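You operate a simulated robot arm through the tools that you are given. There is no shell and no other tool. Be economical: measure what you need, move in short steps, check, and stop when the job is done.

You are at the controls of a simulated robot arm. One attempt, no reset.

## Task
Flare a grommet of the size on the card with one stroke of the press.
Fine: depth dial at that size, press slide in for the stroke; leave the grommet in the die, slide in.

The check looks at the end state, three seconds after you hand in, the way a careful person would. Anything else that was tipped, shoved, dropped, spilled or broken makes it a failure.

## Robot
A 6-joint arm with a two-finger parallel gripper, fixed in place. Base frame: the origin is at the foot of the arm, x ahead of it, y to its left, z up; the work surface is at about z = 85. Units: cm, degrees, N and s.
With the tool pointing down near the work surface it reaches from about 26 to 68 cm from the base axis. Its first joint turns from -66.0 to 66.0 degrees. Payload 2.9 kg.
Tool frame: the origin (TCP) lies between the finger pads and is the grasp point; the fingertips stand 3 cm ahead of it; z points along the fingers, y is the line along which they close. The gripper opens to 11 cm. The fingers are 2 cm wide and 1 cm thick; the gripper's body (4.8 by 11.2 cm) begins 5.5 cm behind the TCP.
Orientation is that of the tool frame in the base frame, as a unit quaternion [w, x, y, z]. With the fingers straight down and closing along the base's y, the tool's x points along the base's -x, its y along +y and its z along -z.

## Interface
- The arm moves only by the tool nudge_tool. Its argument "motion" is a list of rows, each a list of 7 numbers: the turn, a rotation vector about the tool's x, y, z in units of 180 degrees (1.0 is 180 degrees), then the shift along the tool's x, y, z in units of 100 mm (1.0 is 100 mm), then the closure, from 0 (fully open) to 1 (shut). In form: [[ax, ay, az, tx, ty, tz, gripper], ...]. A call has 1 to 8 rows; each row is the pose to reach, as a shift and turn from the pose commanded when the call began, along the tool's axes at that moment. A call with a number of a shift or a turn outside -1 to 1 is refused whole. Each row takes 0.2 s and may step no farther than 5 cm and 8.6 degrees from the row before; otherwise, or with a gripper value out of range, the whole call is refused. A pose out of reach is approached as far as the arm can. The call stops where the force on the tool passes 90 N (or 10 N more than at its start, if that is more) or the arm is blocked; 0.2 s more then pass. The fingers move at their own pace (about 10.8 cm/s each) and stop on an object; they squeeze with about 39 N. The grip force told is the motor's: it shows also when the fingers shut on nothing. Time passes only in rows, and 0.2 s behind the last, so rows that repeat a pose let the fingers close. It gives the time, the measured TCP pose, the force on the tool (base axes), the opening and the grip force at its end, in the units of the frame above (readings bear some noise).
- Cameras (640 x 400 px; columns grow to the right, rows downward): "scene" is fixed at [8.05, 43.01, 139.75]; the picture's right is [-0.76, -0.65, 0.00], its down [-0.29, 0.34, -0.90] and it looks along [0.58, -0.68, -0.44] (base axes); focal length 315 px, centre (320, 200). "wrist" rides on the gripper at [-3.6, 0, -5.7] in the tool frame; the picture's right is [0.00, -1.00, 0.00], its down [0.97, 0.00, -0.24] and it looks along [0.24, 0.00, 0.97] (tool axes); focal length 218 px, centre (320, 200). There is no depth. A picture from a camera that has moved, and an enlarged one, comes with that camera's place and axes in the base frame and with its lens.
- camera(camera): a new picture of that camera. The clock stands still meanwhile.
- inspect(camera, box): a new picture of the part [left, top, right, bottom] of that camera's present view, enlarged. The clock stands still meanwhile.
- job_done(): hands the job in; it is judged then, once.

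Go step by step. Nothing tells you positions but the pictures and the camera data: compare them with the known pose of the tool, close in by small moves and look again before you grip or let go. The budget is 120 turns and 76 pictures, counting those below and the enlarged ones. Unless the task says otherwise, let go and move clear before handing in, and close with one line.

The tools are called after "Call:" as name(argument=value, ...) on one line, values as JSON. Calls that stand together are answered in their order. nudge_tool: Moves the arm, as the interface text tells. Its arguments: {"type":"object","properties":{"motion":{"type":"array","items":{"type":"array","items":{"type":"number"}}}},"required":["motion"]} The other tools are called the same way: camera (camera) takes a picture; inspect (camera, box) takes an enlarged picture of a part of a camera's view; job_done () hands the job in.

At the start:

```text
clock: 0.0
ee_pos: [37.31, -19.11, 123.91]
ee_rot: [0.0, 0.0, 1.0, 0.0]
force: [-0.5, -0.1, -0.1]
opening: 11.0
grasp_force: 0.1
```

scene: 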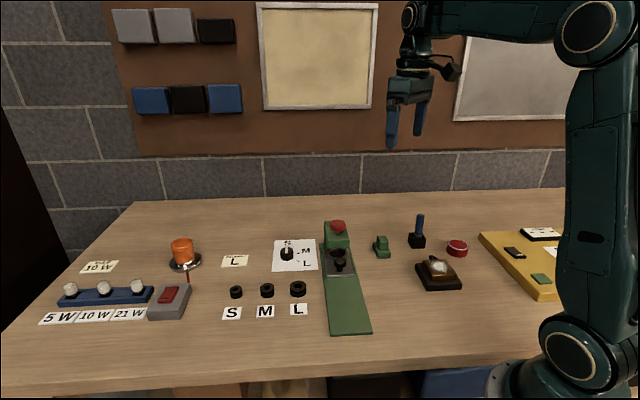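
wrist: 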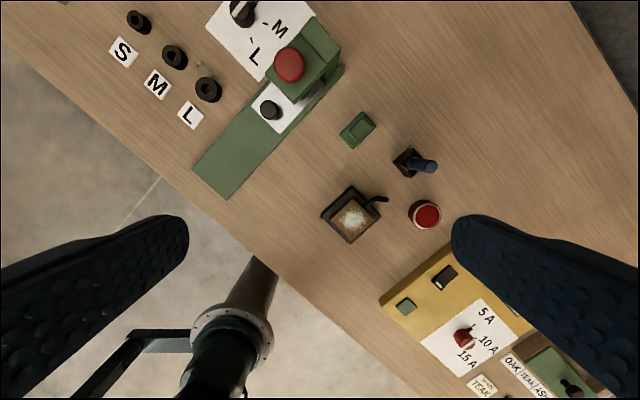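

I see the card "L", grommets S/M/L, a dial on a white plate and a green press with a slide and red button. I'll look closer first.

Call:
inspect(camera="scene", box=[210, 210, 400, 340])

Call:
inspect(camera="wrist", box=[100, 0, 380, 200])

```text
3.08 times, centred on (305, 275) of scene
camera zoom: at [8.05, 43.01, 139.75], right [-0.76, -0.65, 0.0], down [-0.29, 0.34, -0.9], along [0.58, -0.68, -0.44], focal length 968 px, centre (366, -31)
```

zoom: 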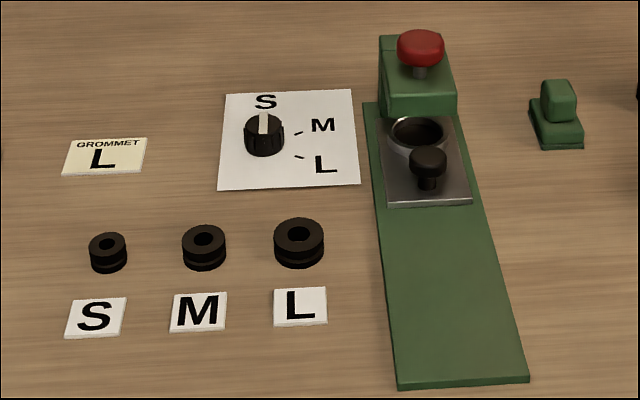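

```text
2.00 times, centred on (240, 100) of wrist
camera zoom: at [41.06, -18.94, 129.58], right [0.0, -1.0, 0.0], down [-0.97, 0.0, 0.24], along [-0.24, 0.0, -0.97], focal length 436 px, centre (480, 400)
```

zoom: 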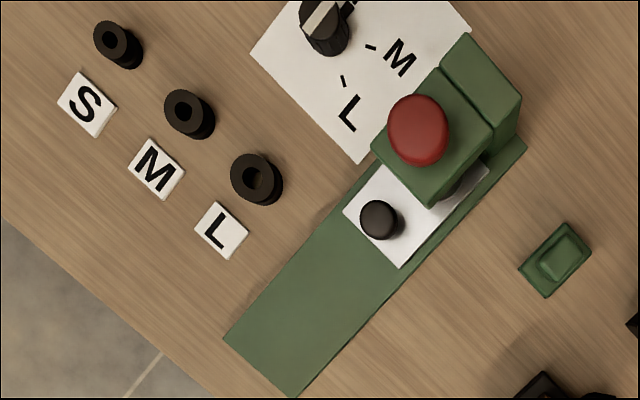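

The layout is consistent: L grommet near (50.8, 1.2), dial near (62, -5.9), slide knob near (47, -10.4); the press axis runs along about (0.78, -0.62). I'll yaw the tool to match and move over for a close view.

Call:
nudge_tool(motion=[[0, 0, 0.03, -0.125, 0.125, 0, 0], [0, 0, 0.06, -0.25, 0.25, 0.05, 0], [0, 0, 0.09, -0.375, 0.375, 0.1, 0], [0, 0, 0.12, -0.5, 0.5, 0.15, 0], [0, 0, 0.15, -0.62, 0.62, 0.2, 0], [0, 0, 0.18, -0.75, 0.75, 0.25, 0], [0, 0, 0.2, -0.88, 0.88, 0.3, 0], [0, 0, 0.214, -1, 1, 0.35, 0]])

Call:
camera(camera="wrist")

```text
clock: 1.8
ee_pos: [47.42, -9.12, 120.3]
ee_rot: [0.0, 0.331, 0.944, 0.0]
force: [-0.7, -0.5, 0.6]
opening: 11.0
grasp_force: 0.1
```

```text
71 pictures are left
camera wrist: at [50.22, -11.23, 126.01], right [-0.62, -0.78, 0.0], down [-0.76, 0.61, 0.24], along [-0.19, 0.15, -0.97], focal length 218 px, centre (320, 200)
```

wrist: 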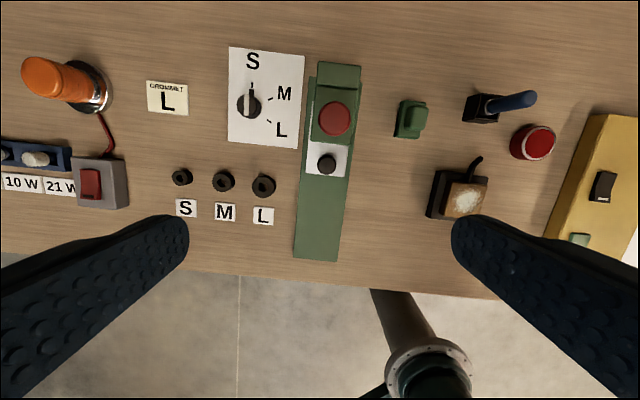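

The bench axes look about 6° further turned (close to 45°). I'll correct the yaw and drop down for a better look.

Call:
nudge_tool(motion=[[0, 0, 0.012, -0.1, 0.19, 0.33, 0], [0, 0, 0.024, -0.2, 0.38, 0.66, 0], [0, 0, 0.036, -0.31, 0.57, 1.0, 0], [0, 0, 0.036, -0.31, 0.57, 1.0, 0]])

Call:
camera(camera="wrist")

```text
clock: 2.8
ee_pos: [53.38, -6.35, 110.41]
ee_rot: [0.001, 0.383, 0.924, 0.0]
force: [0.5, -0.3, 0.5]
opening: 11.02
grasp_force: 0.0
```

```text
70 pictures are left
camera wrist: at [55.99, -8.88, 116.14], right [-0.71, -0.71, 0.0], down [-0.69, 0.69, 0.24], along [-0.17, 0.17, -0.97], focal length 218 px, centre (320, 200)
```

wrist: 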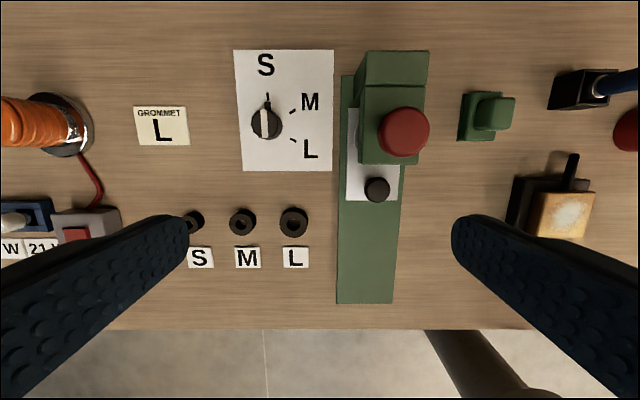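

Call:
inspect(camera="wrist", box=[220, 40, 330, 170])

Call:
inspect(camera="wrist", box=[220, 130, 440, 280])

Call:
inspect(camera="scene", box=[310, 210, 380, 280])

```text
3.08 times, centred on (275, 105) of wrist
camera zoom: at [55.99, -8.88, 116.14], right [-0.71, -0.71, 0.0], down [-0.69, 0.69, 0.24], along [-0.17, 0.17, -0.97], focal length 672 px, centre (458, 492)
```

zoom: 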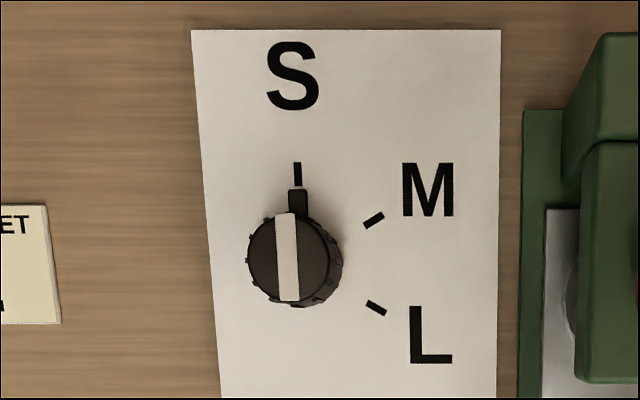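

```text
2.67 times, centred on (330, 205) of wrist
camera zoom: at [55.99, -8.88, 116.14], right [-0.71, -0.71, 0.0], down [-0.69, 0.69, 0.24], along [-0.17, 0.17, -0.97], focal length 582 px, centre (293, 187)
```

zoom: 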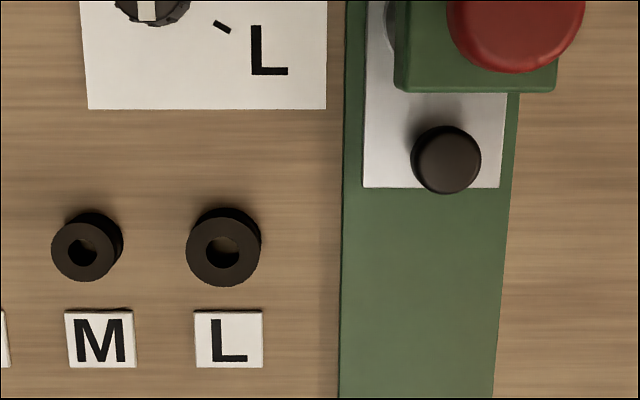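

```text
5.71 times, centred on (345, 245) of scene
camera zoom: at [8.05, 43.01, 139.75], right [-0.76, -0.65, 0.0], down [-0.29, 0.34, -0.9], along [0.58, -0.68, -0.44], focal length 1798 px, centre (177, -57)
```

zoom: 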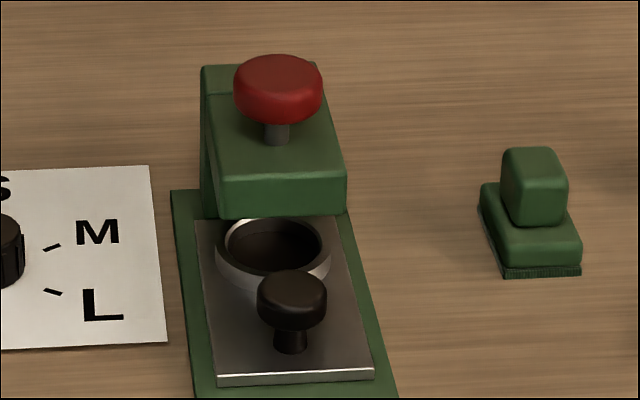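

The dial runs S 0°, M 60°, L 120° clockwise, with its axis near (62.8, -5.8) and the top at z≈87. I'll move above it.

Call:
nudge_tool(motion=[[0, 0, 0, -0.2, 0.22, 0.2, 0], [0, 0, 0, -0.4, 0.45, 0.5, 0], [0, 0, 0, -0.631, 0.705, 0.8, 0.2], [0, 0, 0, -0.631, 0.705, 1.0, 0.4], [0, 0, 0, -0.631, 0.705, 1.0, 0.4]])

Call:
camera(camera="wrist")

Call:
camera(camera="scene")

```text
clock: 4.0
ee_pos: [62.81, -6.16, 100.45]
ee_rot: [0.001, 0.383, 0.924, 0.0]
force: [-0.5, 0.0, -0.7]
opening: 6.59
grasp_force: 0.0
```

```text
66 pictures are left
camera wrist: at [65.35, -8.51, 106.1], right [-0.71, -0.71, 0.0], down [-0.69, 0.69, 0.24], along [-0.17, 0.17, -0.97], focal length 218 px, centre (320, 200)
```

wrist: 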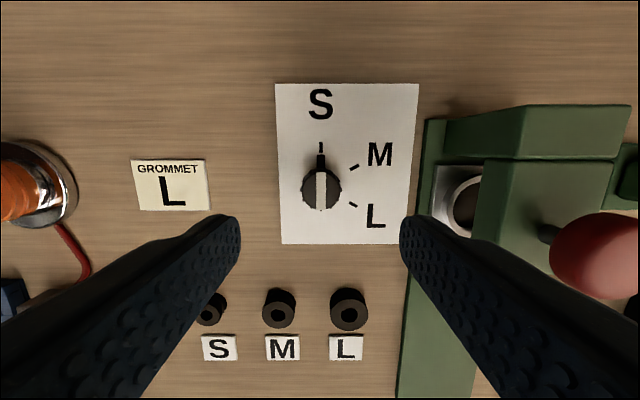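

```text
65 pictures are left
```

scene: 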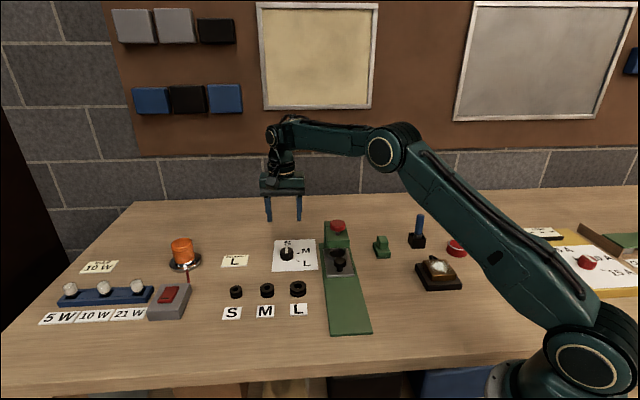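

Alignment is good. Descending over the knob.

Call:
nudge_tool(motion=[[0, 0, 0, 0.025, 0, 0.3, 0.4], [0, 0, 0, 0.025, 0, 0.6, 0.4], [0, 0, 0, 0.025, 0, 0.9, 0.4], [0, 0, 0, 0.025, 0, 0.9, 0.4]])

Call:
camera(camera="wrist")

Call:
inspect(camera="scene", box=[240, 190, 360, 290])

```text
clock: 5.0
ee_pos: [62.62, -5.87, 91.48]
ee_rot: [-0.001, 0.382, 0.924, 0.0]
force: [0.2, -0.5, 0.0]
opening: 6.59
grasp_force: 0.0
```

```text
64 pictures are left
camera wrist: at [65.24, -8.32, 97.06], right [-0.71, -0.71, 0.0], down [-0.69, 0.69, 0.24], along [-0.17, 0.17, -0.97], focal length 218 px, centre (320, 200)
```

wrist: 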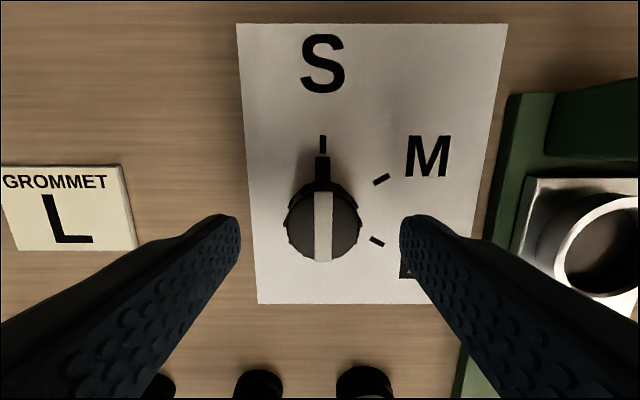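

```text
4.00 times, centred on (300, 240) of scene
camera zoom: at [8.05, 43.01, 139.75], right [-0.76, -0.65, 0.0], down [-0.29, 0.34, -0.9], along [0.58, -0.68, -0.44], focal length 1259 px, centre (400, 40)
```

zoom: 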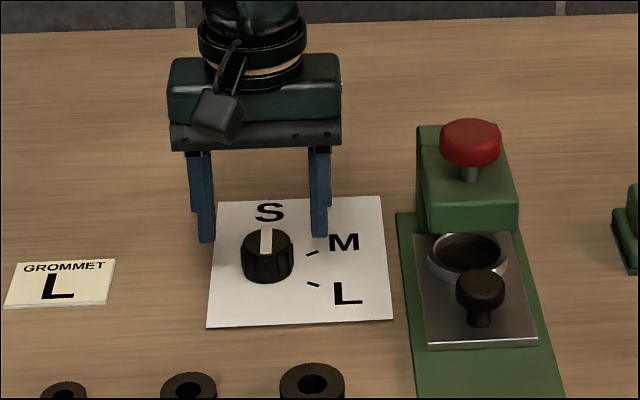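

Centred within 2 mm. Descend and close on the knob.

Call:
nudge_tool(motion=[[0, 0, 0, 0.015, 0, 0.15, 0.4], [0, 0, 0, 0.015, 0, 0.28, 0.4], [0, 0, 0, 0.015, 0, 0.28, 0.6], [0, 0, 0, 0.015, 0, 0.28, 0.8], [0, 0, 0, 0.015, 0, 0.28, 1], [0, 0, 0, 0.015, 0, 0.28, 1]])

Call:
camera(camera="wrist")

```text
clock: 6.4
ee_pos: [62.32, -5.72, 88.72]
ee_rot: [-0.001, 0.384, 0.923, 0.0]
force: [-11.3, -8.8, 3.4]
opening: 3.52
grasp_force: 45.2
```

```text
62 pictures are left
camera wrist: at [65.03, -8.28, 94.29], right [-0.71, -0.71, 0.0], down [-0.68, 0.69, 0.24], along [-0.17, 0.17, -0.97], focal length 218 px, centre (320, 200)
```

wrist: 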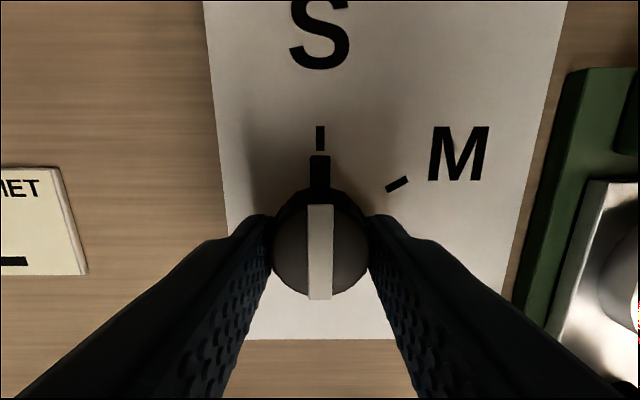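

Gripped. Turn it clockwise 60° first, easing the small side load.

Call:
nudge_tool(motion=[[0, 0, 0.0417, 0, -0.01, 0, 1], [0, 0, 0.0833, 0, -0.012, 0, 1], [0, 0, 0.125, 0, -0.012, 0, 1], [0, 0, 0.1667, 0, -0.012, 0, 1], [0, 0, 0.2083, 0, -0.012, 0, 1], [0, 0, 0.25, 0, -0.012, 0, 1], [0, 0, 0.2917, 0, -0.012, 0, 1], [0, 0, 0.3333, 0, -0.012, 0, 1]])

Call:
camera(camera="wrist")

```text
clock: 8.2
ee_pos: [62.66, -5.78, 88.61]
ee_rot: [0.001, 0.794, 0.608, 0.003]
force: [15.8, -6.5, -5.4]
opening: 3.54
grasp_force: 44.8
```

```text
61 pictures are left
camera wrist: at [61.71, -9.14, 94.3], right [-0.97, 0.26, 0.0], down [0.25, 0.94, 0.24], along [0.07, 0.23, -0.97], focal length 218 px, centre (320, 200)
```

wrist: 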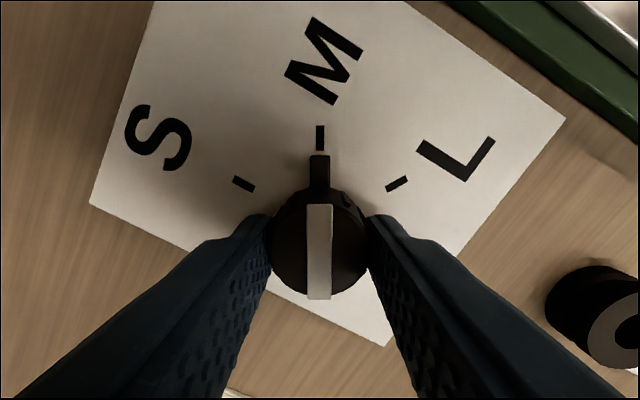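

At M exactly. Another 60° to L.

Call:
nudge_tool(motion=[[0, 0, 0.0417, 0, 0.012, 0, 1], [0, 0, 0.0833, 0, 0.015, 0, 1], [0, 0, 0.125, 0, 0.015, 0, 1], [0, 0, 0.1667, 0, 0.015, 0, 1], [0, 0, 0.2083, 0, 0.015, 0, 1], [0, 0, 0.25, 0, 0.015, 0, 1], [0, 0, 0.2917, 0, 0.015, 0, 1], [0, 0, 0.3333, 0, 0.015, 0, 1]])

Call:
camera(camera="wrist")

```text
clock: 10.0
ee_pos: [62.84, -5.95, 88.58]
ee_rot: [0.002, 0.992, 0.129, 0.003]
force: [24.6, -16.9, 1.6]
opening: 3.53
grasp_force: 45.6
```

```text
60 pictures are left
camera wrist: at [59.31, -6.75, 94.29], right [-0.26, 0.97, 0.0], down [0.94, 0.25, 0.25], along [0.24, 0.06, -0.97], focal length 218 px, centre (320, 200)
```

wrist: 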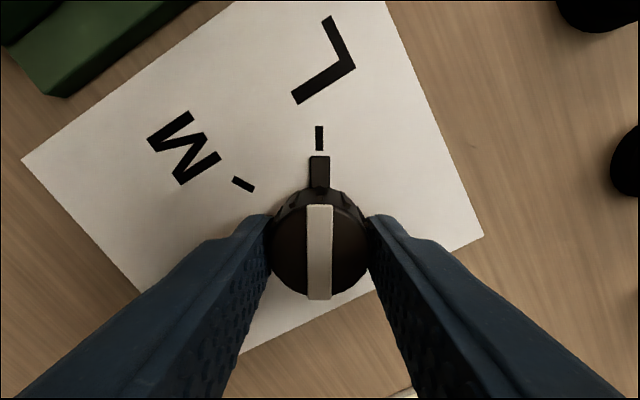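

Dial is on L. Release and lift straight up.

Call:
nudge_tool(motion=[[0, 0, 0, 0, 0, 0, 0.6], [0, 0, 0, 0, 0, 0, 0.4], [0, 0, 0, 0, 0, 0, 0.4], [0, 0, 0, 0, 0, -0.3, 0.4], [0, 0, 0, 0, 0, -0.6, 0.4], [0, 0, 0, 0, 0, -1.0, 0.4]])

Call:
camera(camera="wrist")

```text
clock: 11.4
ee_pos: [62.57, -5.64, 98.71]
ee_rot: [-0.001, 0.991, 0.131, -0.001]
force: [-0.3, 1.0, 0.8]
opening: 6.61
grasp_force: 0.0
```

```text
59 pictures are left
camera wrist: at [59.2, -6.49, 104.47], right [-0.26, 0.97, 0.0], down [0.94, 0.25, 0.24], along [0.23, 0.06, -0.97], focal length 218 px, centre (320, 200)
```

wrist: 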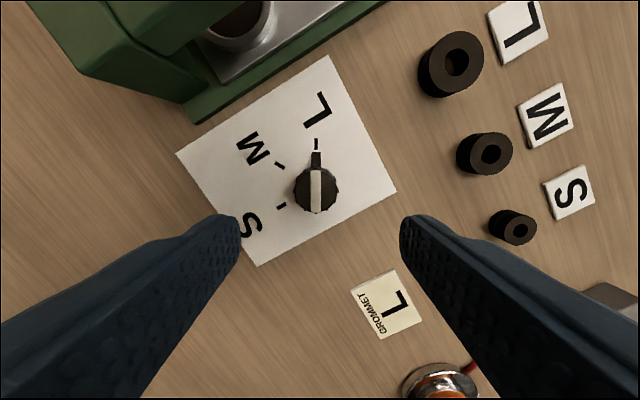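

Dial reads L. Next the slide knob; I'll rise and yaw another 60° so the camera side faces away from the press head.

Call:
nudge_tool(motion=[[0, 0, 0.0417, 0, 0, -0.25, 0.4], [0, 0, 0.0833, 0, 0, -0.5, 0.4], [0, 0, 0.125, -0.15, 0, -0.5, 0.4], [0, 0, 0.1667, -0.3, 0, -0.5, 0.4], [0, 0, 0.2083, -0.45, 0, -0.5, 0.4], [0, 0, 0.25, -0.6, 0, -0.5, 0.4], [0, 0, 0.2917, -0.75, 0, -0.5, 0.4], [0, 0, 0.3333, -0.9, 0, -0.5, 0.4]])

Call:
camera(camera="wrist")

```text
clock: 13.2
ee_pos: [57.96, -8.81, 105.98]
ee_rot: [0.0, 0.923, -0.384, -0.002]
force: [0.1, 0.4, -0.1]
opening: 6.6
grasp_force: 0.1
out of reach, approached as far as the arm can: row 3, 4, 5, 6, 7, 8
```

```text
58 pictures are left
camera wrist: at [55.54, -6.21, 111.62], right [0.71, 0.71, 0.0], down [0.69, -0.69, 0.24], along [0.17, -0.17, -0.97], focal length 218 px, centre (320, 200)
```

wrist: 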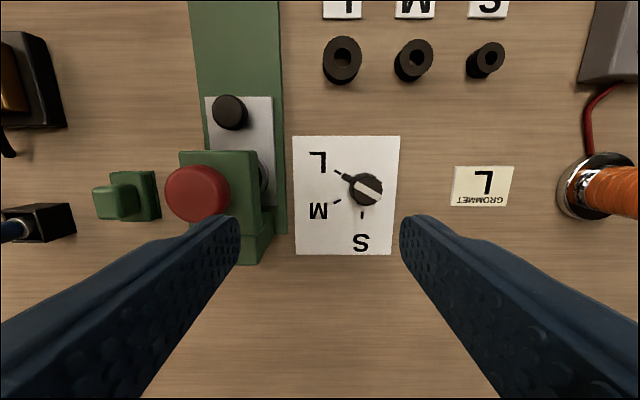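

The arm is near a wrist limit there. I'll back off 20° of yaw while moving over the slide knob.

Call:
nudge_tool(motion=[[0, 0, -0.03, -0.15, 0.2, 0, 0.4], [0, 0, -0.06, -0.3, 0.4, 0, 0.4], [0, 0, -0.09, -0.5, 0.6, 0, 0.4], [0, 0, -0.11, -0.65, 0.85, 0, 0.4], [0, 0, -0.11, -0.65, 0.85, 0, 0.4]])

Call:
camera(camera="wrist")

```text
clock: 14.4
ee_pos: [54.02, -11.87, 111.36]
ee_rot: [0.001, 0.976, -0.218, -0.003]
force: [0.2, -0.2, 0.1]
opening: 6.56
grasp_force: 0.0
out of reach, approached as far as the arm can: row 1, 2, 3, 4, 5
```

```text
57 pictures are left
camera wrist: at [50.69, -10.19, 117.12], right [0.42, 0.91, 0.0], down [0.88, -0.41, 0.24], along [0.21, -0.1, -0.97], focal length 218 px, centre (320, 200)
```

wrist: 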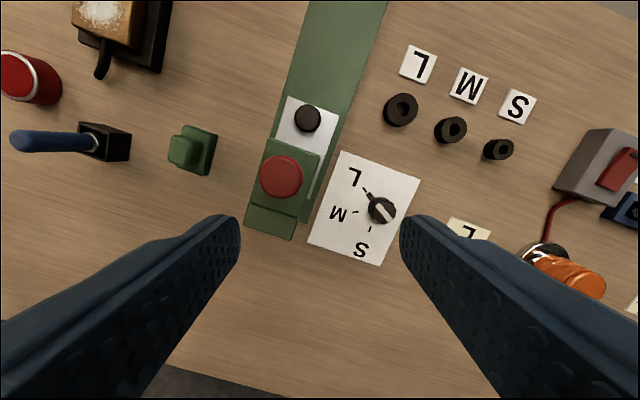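

That side is limited, so I'll unwind the yaw back to the original 45° orientation.

Call:
nudge_tool(motion=[[0, 0, -0.044, 0, 0, 0, 0.4], [0, 0, -0.088, 0, 0, 0, 0.4], [0, 0, -0.132, 0, 0, 0, 0.4], [0, 0, -0.176, 0, 0, 0, 0.4], [0, 0, -0.22, 0, 0, 0, 0.4], [0, 0, -0.264, 0, 0, 0, 0.4], [0, 0, -0.308, 0, 0, 0, 0.4], [0, 0, -0.352, 0, 0, 0, 0.4]])

Call:
nudge_tool(motion=[[0, 0, -0.044, 0, 0, 0, 0.4], [0, 0, -0.088, 0, 0, 0, 0.4], [0, 0, -0.132, 0, 0, 0, 0.4], [0, 0, -0.176, 0, 0, 0, 0.4], [0, 0, -0.22, 0, 0, 0, 0.4], [0, 0, -0.264, 0, 0, 0, 0.4], [0, 0, -0.308, 0, 0, 0, 0.4], [0, 0, -0.352, 0, 0, 0, 0.4]])

```text
clock: 16.2
ee_pos: [54.0, -11.79, 111.46]
ee_rot: [-0.001, 0.944, 0.329, 0.001]
force: [0.0, -0.5, -0.1]
opening: 6.61
grasp_force: 0.0
```

```text
clock: 18.0
ee_pos: [53.94, -11.88, 111.5]
ee_rot: [-0.001, 0.63, 0.776, -0.001]
force: [0.1, 0.1, -0.3]
opening: 6.59
grasp_force: 0.0
```

Call:
nudge_tool(motion=[[0, 0, -0.044, 0.06, -0.12, 0, 0.4], [0, 0, -0.088, 0.12, -0.24, 0, 0.4], [0, 0, -0.132, 0.18, -0.36, 0, 0.4], [0, 0, -0.17, 0.24, -0.48, 0.1, 0.4], [0, 0, -0.184, 0.297, -0.616, 0.3, 0.4], [0, 0, -0.184, 0.297, -0.616, 0.3, 0.4]])

Call:
camera(camera="wrist")

Call:
camera(camera="scene")

```text
clock: 19.4
ee_pos: [52.72, -11.3, 112.91]
ee_rot: [-0.001, 0.384, 0.923, -0.001]
force: [-0.1, 0.2, 0.0]
opening: 6.6
grasp_force: 0.1
out of reach, approached as far as the arm can: row 1, 2, 3, 4, 5, 6
```

```text
56 pictures are left
camera wrist: at [55.3, -13.76, 118.65], right [-0.71, -0.7, 0.0], down [-0.68, 0.69, 0.24], along [-0.17, 0.17, -0.97], focal length 218 px, centre (320, 200)
```

wrist: 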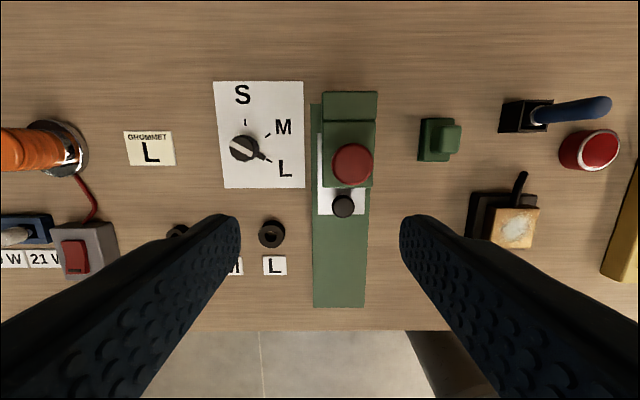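

```text
55 pictures are left
```

scene: 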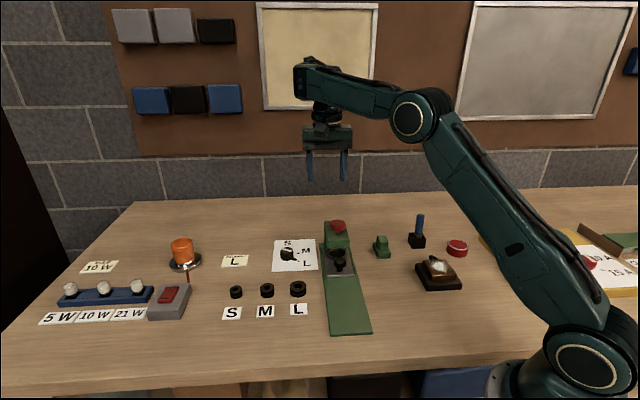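

The dial reads L in both views. The arm reports a reach limit here, so I'll probe a retreat at this height to see what's limiting it.

Call:
nudge_tool(motion=[[0, 0, 0, 0.0, 0, -0.2, 0.4], [0, 0, 0, 0.0, 0, -0.4, 0.4], [0, 0, 0, 0.0, 0, -0.7, 0.4], [0, 0, 0, 0.2, -0.1, -0.7, 0.4], [0, 0, 0, 0.4, -0.3, -0.7, 0.4]])

Call:
camera(camera="scene")

```text
clock: 20.6
ee_pos: [47.48, -10.73, 120.28]
ee_rot: [-0.001, 0.385, 0.923, 0.0]
force: [0.3, -0.2, 0.0]
opening: 6.59
grasp_force: 0.1
```

```text
54 pictures are left
```

scene: 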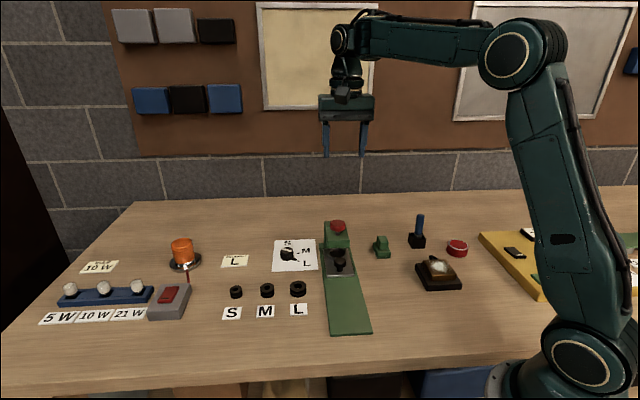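

Recovered; the tool is now almost straight above the slide knob. Lowering and looking.

Call:
nudge_tool(motion=[[0, 0, 0, 0, 0, 0.3, 0.4], [0, 0, 0, 0, 0, 0.6, 0.4], [0, 0, 0, 0, 0, 0.9, 0.4], [0, 0, 0, 0, 0, 1.0, 0.4], [0, 0, 0, 0, 0, 1.0, 0.4]])

Call:
camera(camera="wrist")

```text
clock: 21.8
ee_pos: [47.42, -10.63, 110.22]
ee_rot: [0.0, 0.386, 0.923, 0.0]
force: [0.1, -0.3, 0.0]
opening: 6.58
grasp_force: 0.1
```

```text
53 pictures are left
camera wrist: at [50.13, -13.1, 115.84], right [-0.71, -0.7, 0.0], down [-0.68, 0.69, 0.24], along [-0.17, 0.17, -0.97], focal length 218 px, centre (320, 200)
```

wrist: 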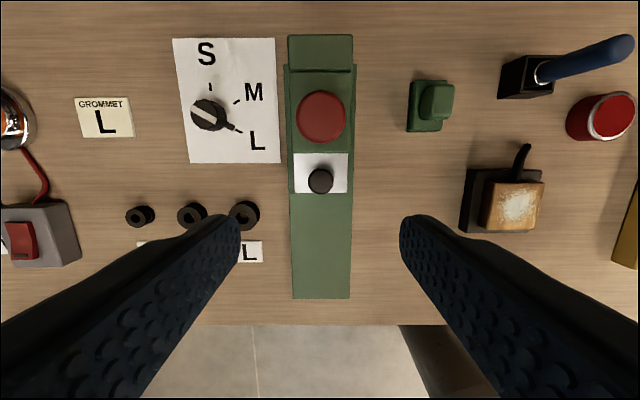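

Call:
nudge_tool(motion=[[0, 0, 0, 0.04, 0.01, 0.3, 0.4], [0, 0, 0, 0.04, 0.01, 0.6, 0.4], [0, 0, 0, 0.04, 0.01, 0.9, 0.4], [0, 0, 0, 0.04, 0.01, 1.0, 0.4], [0, 0, 0, 0.04, 0.01, 1.0, 0.4]])

Call:
nudge_tool(motion=[[0, 0, 0, 0, 0, 0.3, 0.4], [0, 0, 0, 0, 0, 0.55, 0.4], [0, 0, 0, 0, 0, 0.55, 0.4]])

Call:
camera(camera="wrist")

Call:
inspect(camera="scene", box=[280, 160, 400, 280])

```text
clock: 23.0
ee_pos: [47.19, -10.28, 100.16]
ee_rot: [0.001, 0.385, 0.923, 0.0]
force: [0.1, 0.1, 0.5]
opening: 6.6
grasp_force: 0.0
```

```text
clock: 23.8
ee_pos: [47.23, -10.34, 94.79]
ee_rot: [0.0, 0.385, 0.923, 0.0]
force: [-0.2, 0.3, -0.6]
opening: 6.59
grasp_force: 0.0
```

```text
52 pictures are left
camera wrist: at [49.81, -12.81, 100.35], right [-0.71, -0.7, 0.0], down [-0.68, 0.69, 0.24], along [-0.17, 0.17, -0.97], focal length 218 px, centre (320, 200)
```

wrist: 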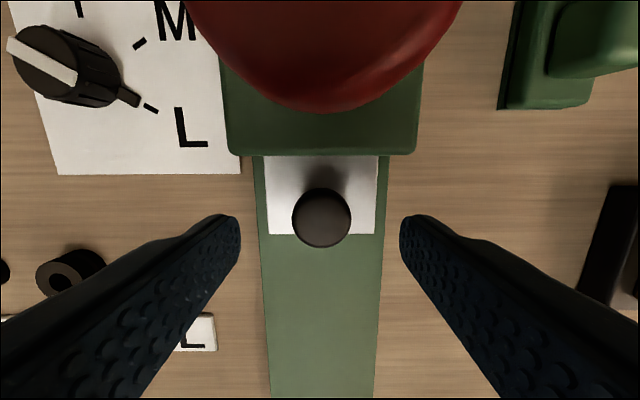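

```text
3.33 times, centred on (340, 220) of scene
camera zoom: at [8.05, 43.01, 139.75], right [-0.76, -0.65, 0.0], down [-0.29, 0.34, -0.9], along [0.58, -0.68, -0.44], focal length 1049 px, centre (253, 133)
```

zoom: 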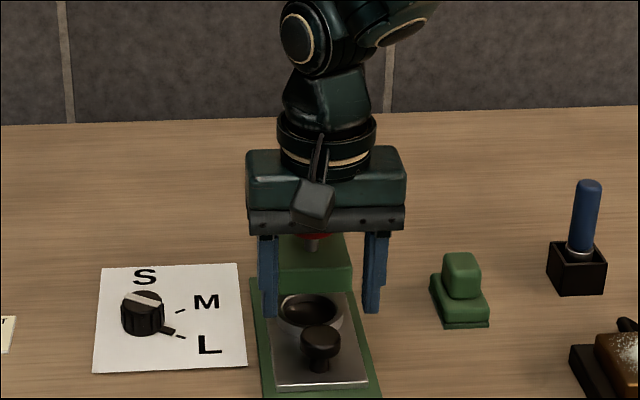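

Aligned. Lower to the knob cap and grip.

Call:
nudge_tool(motion=[[0, 0, 0, 0, 0, 0.2, 0.4], [0, 0, 0, 0, 0, 0.4, 0.4], [0, 0, 0, 0, 0, 0.4, 0.6], [0, 0, 0, 0, 0, 0.4, 0.8], [0, 0, 0, 0, 0, 0.4, 1], [0, 0, 0, 0, 0, 0.4, 1]])

Call:
camera(camera="wrist")

```text
clock: 25.2
ee_pos: [47.18, -10.38, 90.64]
ee_rot: [0.0, 0.387, 0.922, 0.0]
force: [-7.0, -7.0, 7.5]
opening: 3.13
grasp_force: 44.7
```

```text
50 pictures are left
camera wrist: at [49.81, -12.91, 96.3], right [-0.71, -0.7, 0.0], down [-0.68, 0.69, 0.24], along [-0.17, 0.17, -0.97], focal length 218 px, centre (320, 200)
```

wrist: 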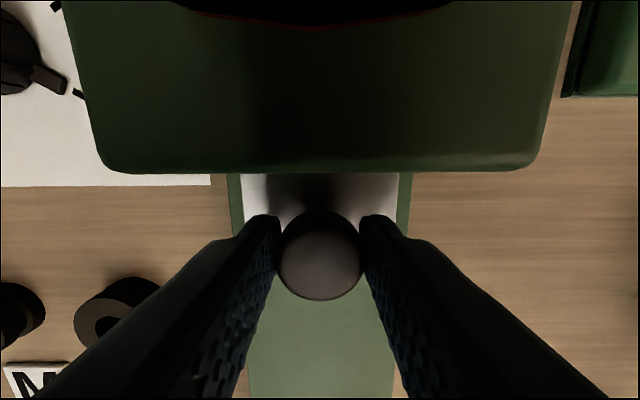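

Pull the slide out along -d.

Call:
nudge_tool(motion=[[0, 0, 0, 0.06, -0.005, -0.01, 1], [0, 0, 0, 0.15, -0.005, -0.01, 1], [0, 0, 0, 0.25, -0.005, -0.01, 1], [0, 0, 0, 0.35, -0.005, -0.01, 1], [0, 0, 0, 0.45, -0.005, -0.01, 1], [0, 0, 0, 0.55, -0.005, -0.01, 1], [0, 0, 0, 0.65, -0.005, -0.01, 1]])

Call:
camera(camera="wrist")

Call:
inspect(camera="scene", box=[280, 200, 400, 320])

```text
clock: 26.8
ee_pos: [42.63, -5.72, 90.54]
ee_rot: [-0.002, 0.385, 0.923, -0.001]
force: [-9.3, -10.8, -24.8]
opening: 3.16
grasp_force: 44.7
```

```text
49 pictures are left
camera wrist: at [45.13, -8.2, 96.29], right [-0.71, -0.7, 0.0], down [-0.68, 0.69, 0.24], along [-0.17, 0.17, -0.97], focal length 218 px, centre (320, 200)
```

wrist: 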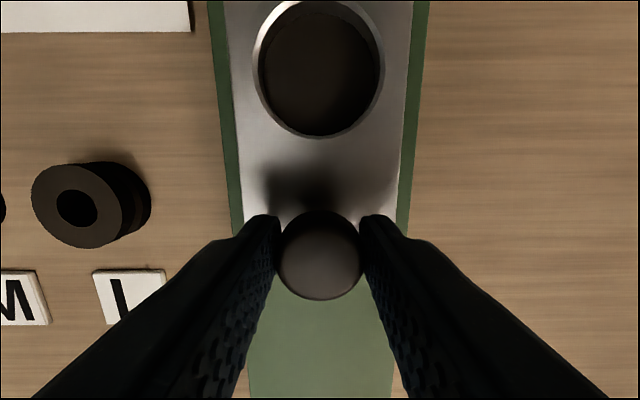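

```text
3.33 times, centred on (340, 260) of scene
camera zoom: at [8.06, 42.98, 139.76], right [-0.76, -0.65, 0.0], down [-0.29, 0.34, -0.9], along [0.58, -0.68, -0.44], focal length 1049 px, centre (253, 0)
```

zoom: 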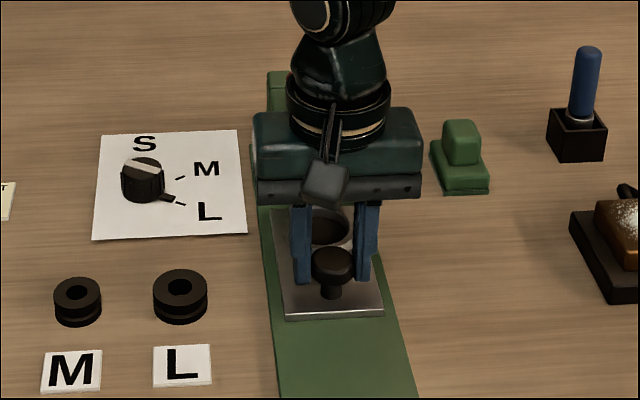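

The die is emerging. Pull a bit further to get clear of the head, gently.

Call:
nudge_tool(motion=[[0, 0, 0, 0.08, -0.01, -0.03, 1], [0, 0, 0, 0.16, -0.01, -0.03, 1], [0, 0, 0, 0.24, -0.01, -0.03, 1], [0, 0, 0, 0.32, -0.01, -0.03, 1], [0, 0, 0, 0.4, -0.01, -0.03, 1]])

Call:
camera(camera="wrist")

```text
clock: 28.0
ee_pos: [39.6, -2.79, 91.01]
ee_rot: [-0.001, 0.385, 0.923, -0.001]
force: [-7.9, -10.2, -27.7]
opening: 3.14
grasp_force: 45.1
```

```text
47 pictures are left
camera wrist: at [42.28, -5.36, 96.66], right [-0.71, -0.7, 0.0], down [-0.68, 0.69, 0.24], along [-0.17, 0.17, -0.97], focal length 218 px, centre (320, 200)
```

wrist: 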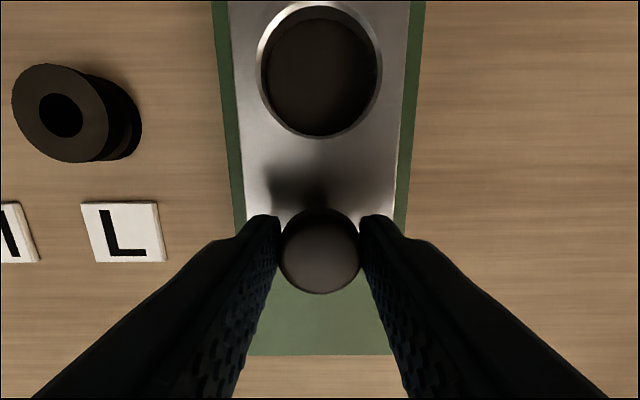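

Slide is out about 10.5 cm, with the die clear of the head. Release and rise.

Call:
nudge_tool(motion=[[0, 0, 0, 0, 0.005, 0.03, 1], [0, 0, 0, 0, 0.005, 0.03, 0.6], [0, 0, 0, 0, 0.005, 0.03, 0.4], [0, 0, 0, 0, 0.005, 0.03, 0.4], [0, 0, 0, 0, 0.005, -0.3, 0.4], [0, 0, 0, 0, 0.005, -0.6, 0.4], [0, 0, 0, 0, 0, -1.0, 0.4], [0, 0, 0, 0, 0, -1.0, 0.4]])

Call:
camera(camera="wrist")

Call:
inspect(camera="scene", box=[210, 210, 400, 340])

```text
clock: 29.8
ee_pos: [39.77, -2.83, 101.23]
ee_rot: [0.0, 0.385, 0.923, 0.0]
force: [-0.1, 0.7, 0.1]
opening: 6.61
grasp_force: 0.1
```

```text
46 pictures are left
camera wrist: at [42.4, -5.28, 106.86], right [-0.71, -0.7, 0.0], down [-0.68, 0.69, 0.24], along [-0.17, 0.17, -0.97], focal length 218 px, centre (320, 200)
```

wrist: 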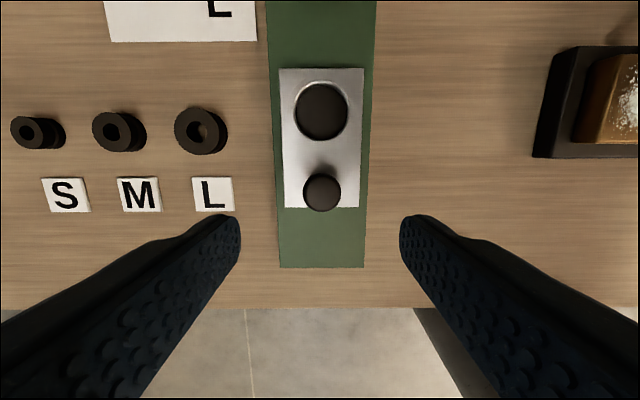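

```text
3.08 times, centred on (305, 275) of scene
camera zoom: at [8.05, 43.01, 139.75], right [-0.76, -0.65, 0.0], down [-0.29, 0.34, -0.9], along [0.58, -0.68, -0.44], focal length 968 px, centre (366, -31)
```

zoom: 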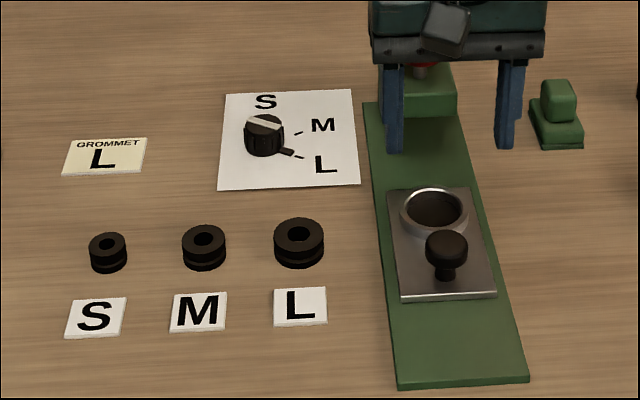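

Die centre is near D 36.4, R -26.2. Now over the L grommet, near D 35.2, R -36.9.

Call:
nudge_tool(motion=[[0, 0, 0, -0.12, 0.25, 0, 0.4], [0, 0, 0, -0.25, 0.5, 0, 0.4], [0, 0, 0, -0.38, 0.75, 0, 0.4], [0, 0, 0, -0.51, 1.0, 0, 0.4], [0, 0, 0, -0.51, 1.0, 0, 0.4]])

Call:
camera(camera="wrist")

```text
clock: 31.0
ee_pos: [50.61, 0.61, 101.04]
ee_rot: [0.0, 0.385, 0.923, 0.0]
force: [-0.6, 0.8, -0.3]
opening: 6.61
grasp_force: 0.1
```

```text
44 pictures are left
camera wrist: at [53.25, -1.98, 106.71], right [-0.71, -0.7, 0.0], down [-0.68, 0.69, 0.24], along [-0.17, 0.17, -0.97], focal length 218 px, centre (320, 200)
```

wrist: 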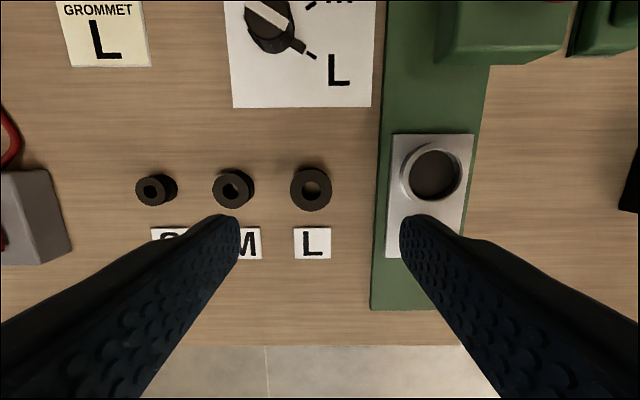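

Call:
nudge_tool(motion=[[0, 0, 0, 0.02, 0.085, 0.3, 0.4], [0, 0, 0, 0.02, 0.085, 0.6, 0.4], [0, 0, 0, 0.02, 0.085, 0.9, 0.4], [0, 0, 0, 0.02, 0.085, 0.9, 0.4]])

Call:
camera(camera="wrist")

Call:
inspect(camera="scene", box=[250, 230, 350, 310])

```text
clock: 32.0
ee_pos: [51.13, 1.22, 92.14]
ee_rot: [0.0, 0.386, 0.923, 0.0]
force: [-0.3, -0.8, -0.7]
opening: 6.62
grasp_force: 0.0
```

```text
43 pictures are left
camera wrist: at [53.65, -1.33, 97.77], right [-0.71, -0.7, 0.0], down [-0.68, 0.69, 0.24], along [-0.17, 0.17, -0.97], focal length 218 px, centre (320, 200)
```

wrist: 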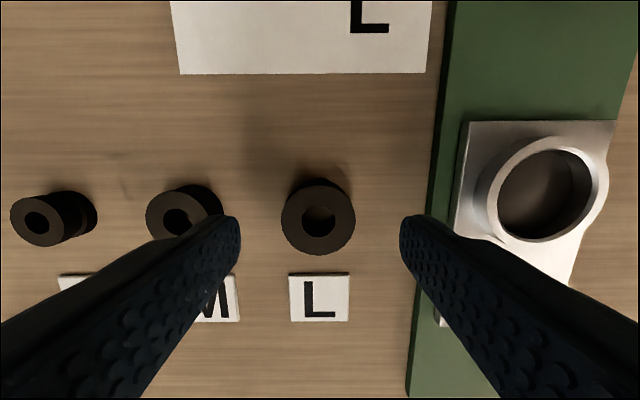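

```text
5.00 times, centred on (300, 270) of scene
camera zoom: at [8.05, 43.01, 139.75], right [-0.76, -0.65, 0.0], down [-0.29, 0.34, -0.9], along [0.58, -0.68, -0.44], focal length 1574 px, centre (420, -150)
```

zoom: 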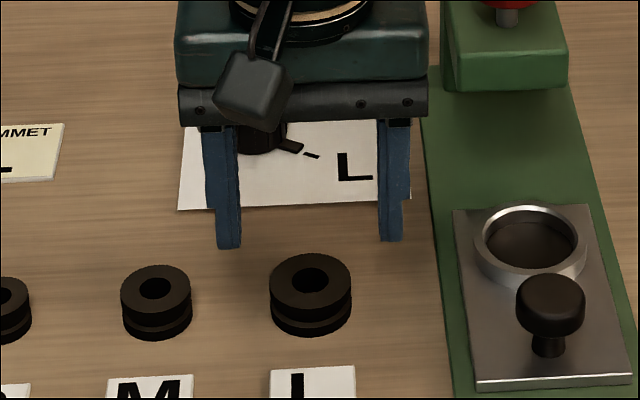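

Well centred on the L grommet. Lower and grip its upper rim.

Call:
nudge_tool(motion=[[0, 0, 0, 0, 0, 0.15, 0.4], [0, 0, 0, 0, 0, 0.3, 0.4], [0, 0, 0, 0, 0, 0.3, 0.55], [0, 0, 0, 0, 0, 0.3, 0.7], [0, 0, 0, 0, 0, 0.3, 1], [0, 0, 0, 0, 0, 0.3, 1]])

Call:
nudge_tool(motion=[[0, 0, 0, 0, 0, -0.2, 1], [0, 0, 0, 0, 0, -0.5, 1], [0, 0, 0, 0, 0, -0.7, 1], [0, 0, 0, 0, 0, -0.7, 1]])

Call:
camera(camera="wrist")

Call:
inspect(camera="scene", box=[250, 200, 370, 310])

```text
clock: 33.4
ee_pos: [50.91, 1.03, 89.1]
ee_rot: [-0.001, 0.385, 0.923, 0.0]
force: [-0.8, -1.1, 0.6]
opening: 3.82
grasp_force: 39.0
```

```text
clock: 34.4
ee_pos: [50.96, 1.15, 95.96]
ee_rot: [0.0, 0.385, 0.923, 0.0]
force: [0.3, 1.0, -0.3]
opening: 3.79
grasp_force: 38.9
```

```text
41 pictures are left
camera wrist: at [53.58, -1.28, 101.69], right [-0.71, -0.7, 0.0], down [-0.68, 0.69, 0.24], along [-0.17, 0.17, -0.97], focal length 218 px, centre (320, 200)
```

wrist: 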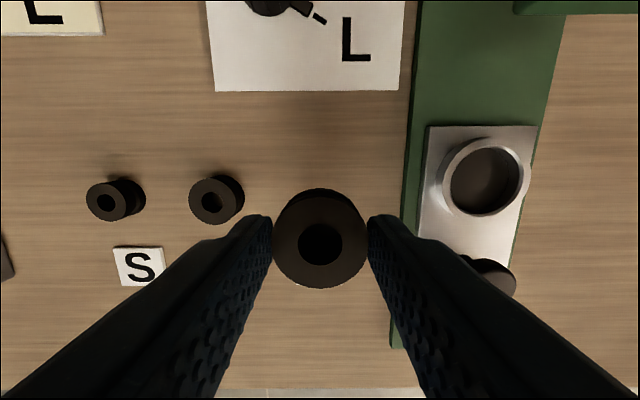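

```text
3.64 times, centred on (310, 255) of scene
camera zoom: at [8.05, 43.01, 139.75], right [-0.76, -0.65, 0.0], down [-0.29, 0.34, -0.9], along [0.58, -0.68, -0.44], focal length 1144 px, centre (356, 0)
```

zoom: 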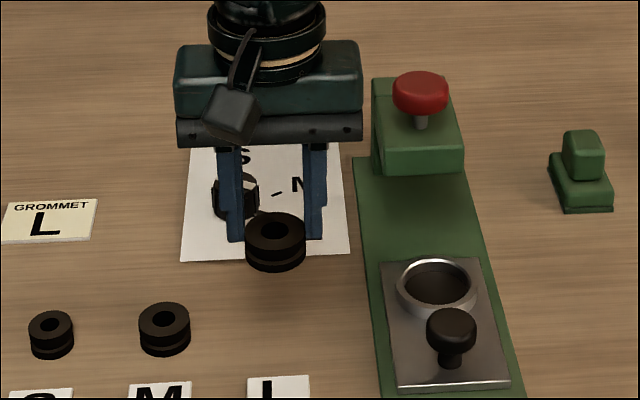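

L grommet lifted. Carry it across toward the die.

Call:
nudge_tool(motion=[[0, 0, 0, -0.03, -0.2, -0.1, 1], [0, 0, 0, -0.06, -0.4, -0.1, 1], [0, 0, 0, -0.09, -0.6, -0.1, 1], [0, 0, 0, -0.12, -0.8, -0.1, 1], [0, 0, 0, -0.125, -1.0, -0.1, 1], [0, 0, 0, -0.125, -1.0, -0.1, 1]])

Call:
camera(camera="wrist")

Call:
inspect(camera="scene", box=[280, 200, 400, 310])

```text
clock: 35.8
ee_pos: [44.69, -6.62, 96.97]
ee_rot: [-0.001, 0.384, 0.923, 0.0]
force: [-0.3, 0.2, -0.7]
opening: 3.81
grasp_force: 39.5
```

```text
39 pictures are left
camera wrist: at [47.28, -9.14, 102.65], right [-0.71, -0.7, 0.0], down [-0.68, 0.69, 0.24], along [-0.17, 0.17, -0.97], focal length 218 px, centre (320, 200)
```

wrist: 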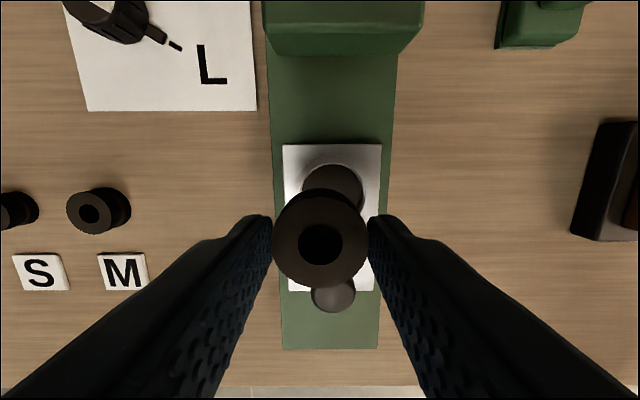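

```text
3.64 times, centred on (340, 255) of scene
camera zoom: at [8.05, 43.01, 139.75], right [-0.76, -0.65, 0.0], down [-0.29, 0.34, -0.9], along [0.58, -0.68, -0.44], focal length 1144 px, centre (247, 0)
```

zoom: 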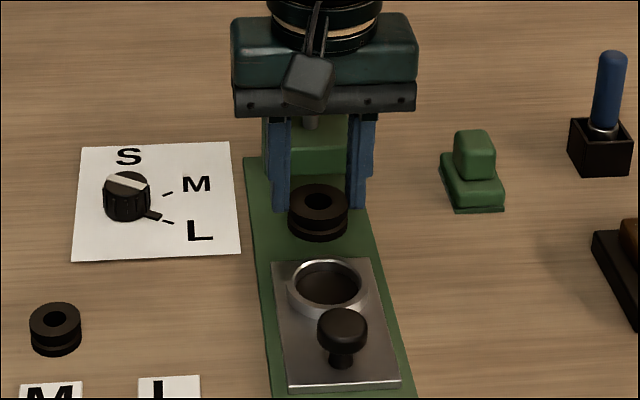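

Call:
inspect(camera="wrist", box=[260, 130, 400, 320])

```text
2.11 times, centred on (330, 225) of wrist
camera zoom: at [47.28, -9.14, 102.65], right [-0.71, -0.7, 0.0], down [-0.68, 0.69, 0.24], along [-0.17, 0.17, -0.97], focal length 460 px, centre (299, 147)
```

zoom: 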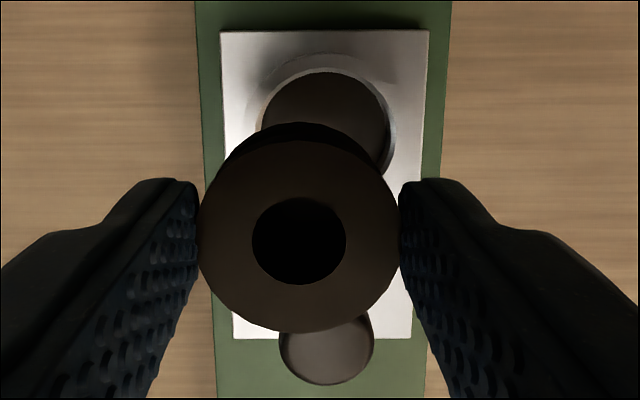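

Correct by 9 mm sideways and 2 mm forward, then lower to just above the ring.

Call:
nudge_tool(motion=[[0, 0, 0, -0.02, -0.09, 0, 1], [0, 0, 0, -0.02, -0.09, 0.2, 1], [0, 0, 0, -0.02, -0.09, 0.4, 1], [0, 0, 0, -0.02, -0.09, 0.4, 1]])

Call:
inspect(camera="wrist", box=[240, 100, 400, 320])

Call:
inspect(camera="scene", box=[310, 230, 380, 300])

```text
clock: 36.8
ee_pos: [44.16, -7.52, 93.12]
ee_rot: [0.0, 0.385, 0.923, -0.001]
force: [0.3, -0.3, -0.5]
opening: 3.81
grasp_force: 39.4
```

```text
1.82 times, centred on (320, 210) of wrist
camera zoom: at [46.79, -9.91, 98.81], right [-0.71, -0.7, 0.0], down [-0.68, 0.69, 0.24], along [-0.17, 0.17, -0.97], focal length 397 px, centre (320, 182)
```

zoom: 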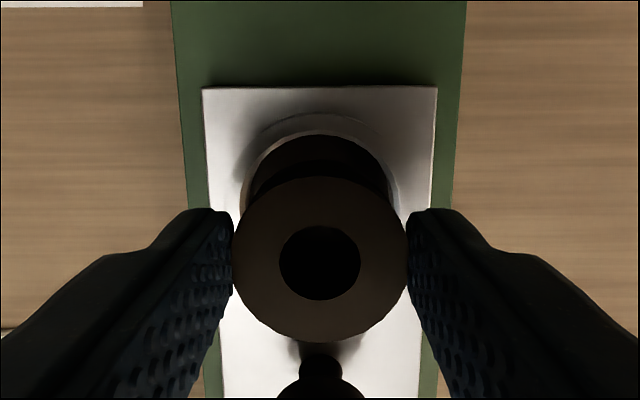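

```text
5.71 times, centred on (345, 265) of scene
camera zoom: at [8.05, 43.01, 139.75], right [-0.76, -0.65, 0.0], down [-0.29, 0.34, -0.9], along [0.58, -0.68, -0.44], focal length 1798 px, centre (177, -171)
```

zoom: 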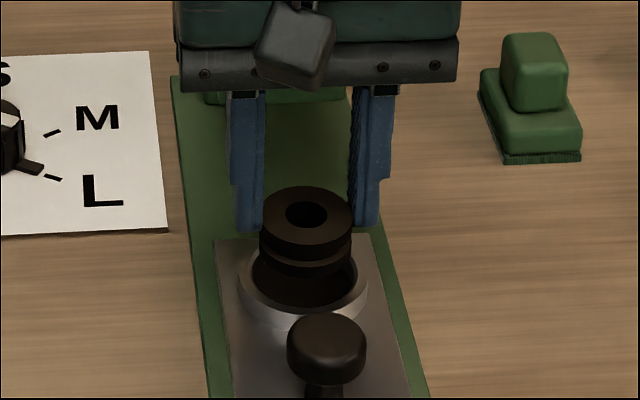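

Centred over the die. Lower into it carefully.

Call:
nudge_tool(motion=[[0, 0, 0, 0, 0, 0.06, 1], [0, 0, 0, 0, 0, 0.12, 1], [0, 0, 0, 0, 0, 0.18, 1], [0, 0, 0, 0, 0, 0.18, 1]])

Call:
inspect(camera="wrist", box=[240, 100, 400, 320])

Call:
inspect(camera="scene", box=[310, 230, 380, 300])

```text
clock: 37.8
ee_pos: [44.24, -7.36, 91.39]
ee_rot: [0.0, 0.385, 0.923, 0.0]
force: [0.2, -0.4, -0.2]
opening: 3.83
grasp_force: 38.4
```

```text
1.82 times, centred on (320, 210) of wrist
camera zoom: at [46.78, -9.87, 97.02], right [-0.71, -0.7, 0.0], down [-0.68, 0.69, 0.24], along [-0.17, 0.17, -0.97], focal length 397 px, centre (320, 182)
```

zoom: 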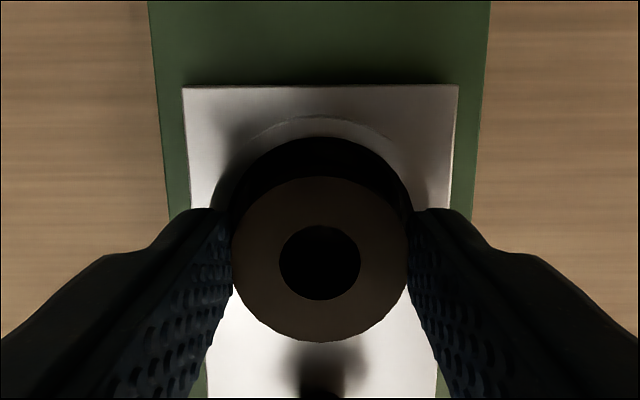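

```text
5.71 times, centred on (345, 265) of scene
camera zoom: at [8.05, 43.01, 139.75], right [-0.76, -0.65, 0.0], down [-0.29, 0.34, -0.9], along [0.58, -0.68, -0.44], focal length 1798 px, centre (177, -171)
```

zoom: 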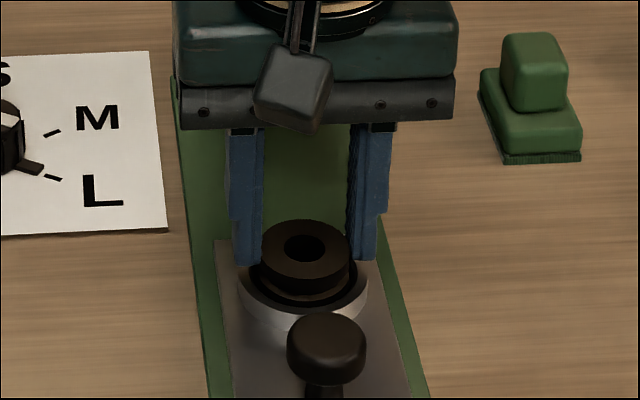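

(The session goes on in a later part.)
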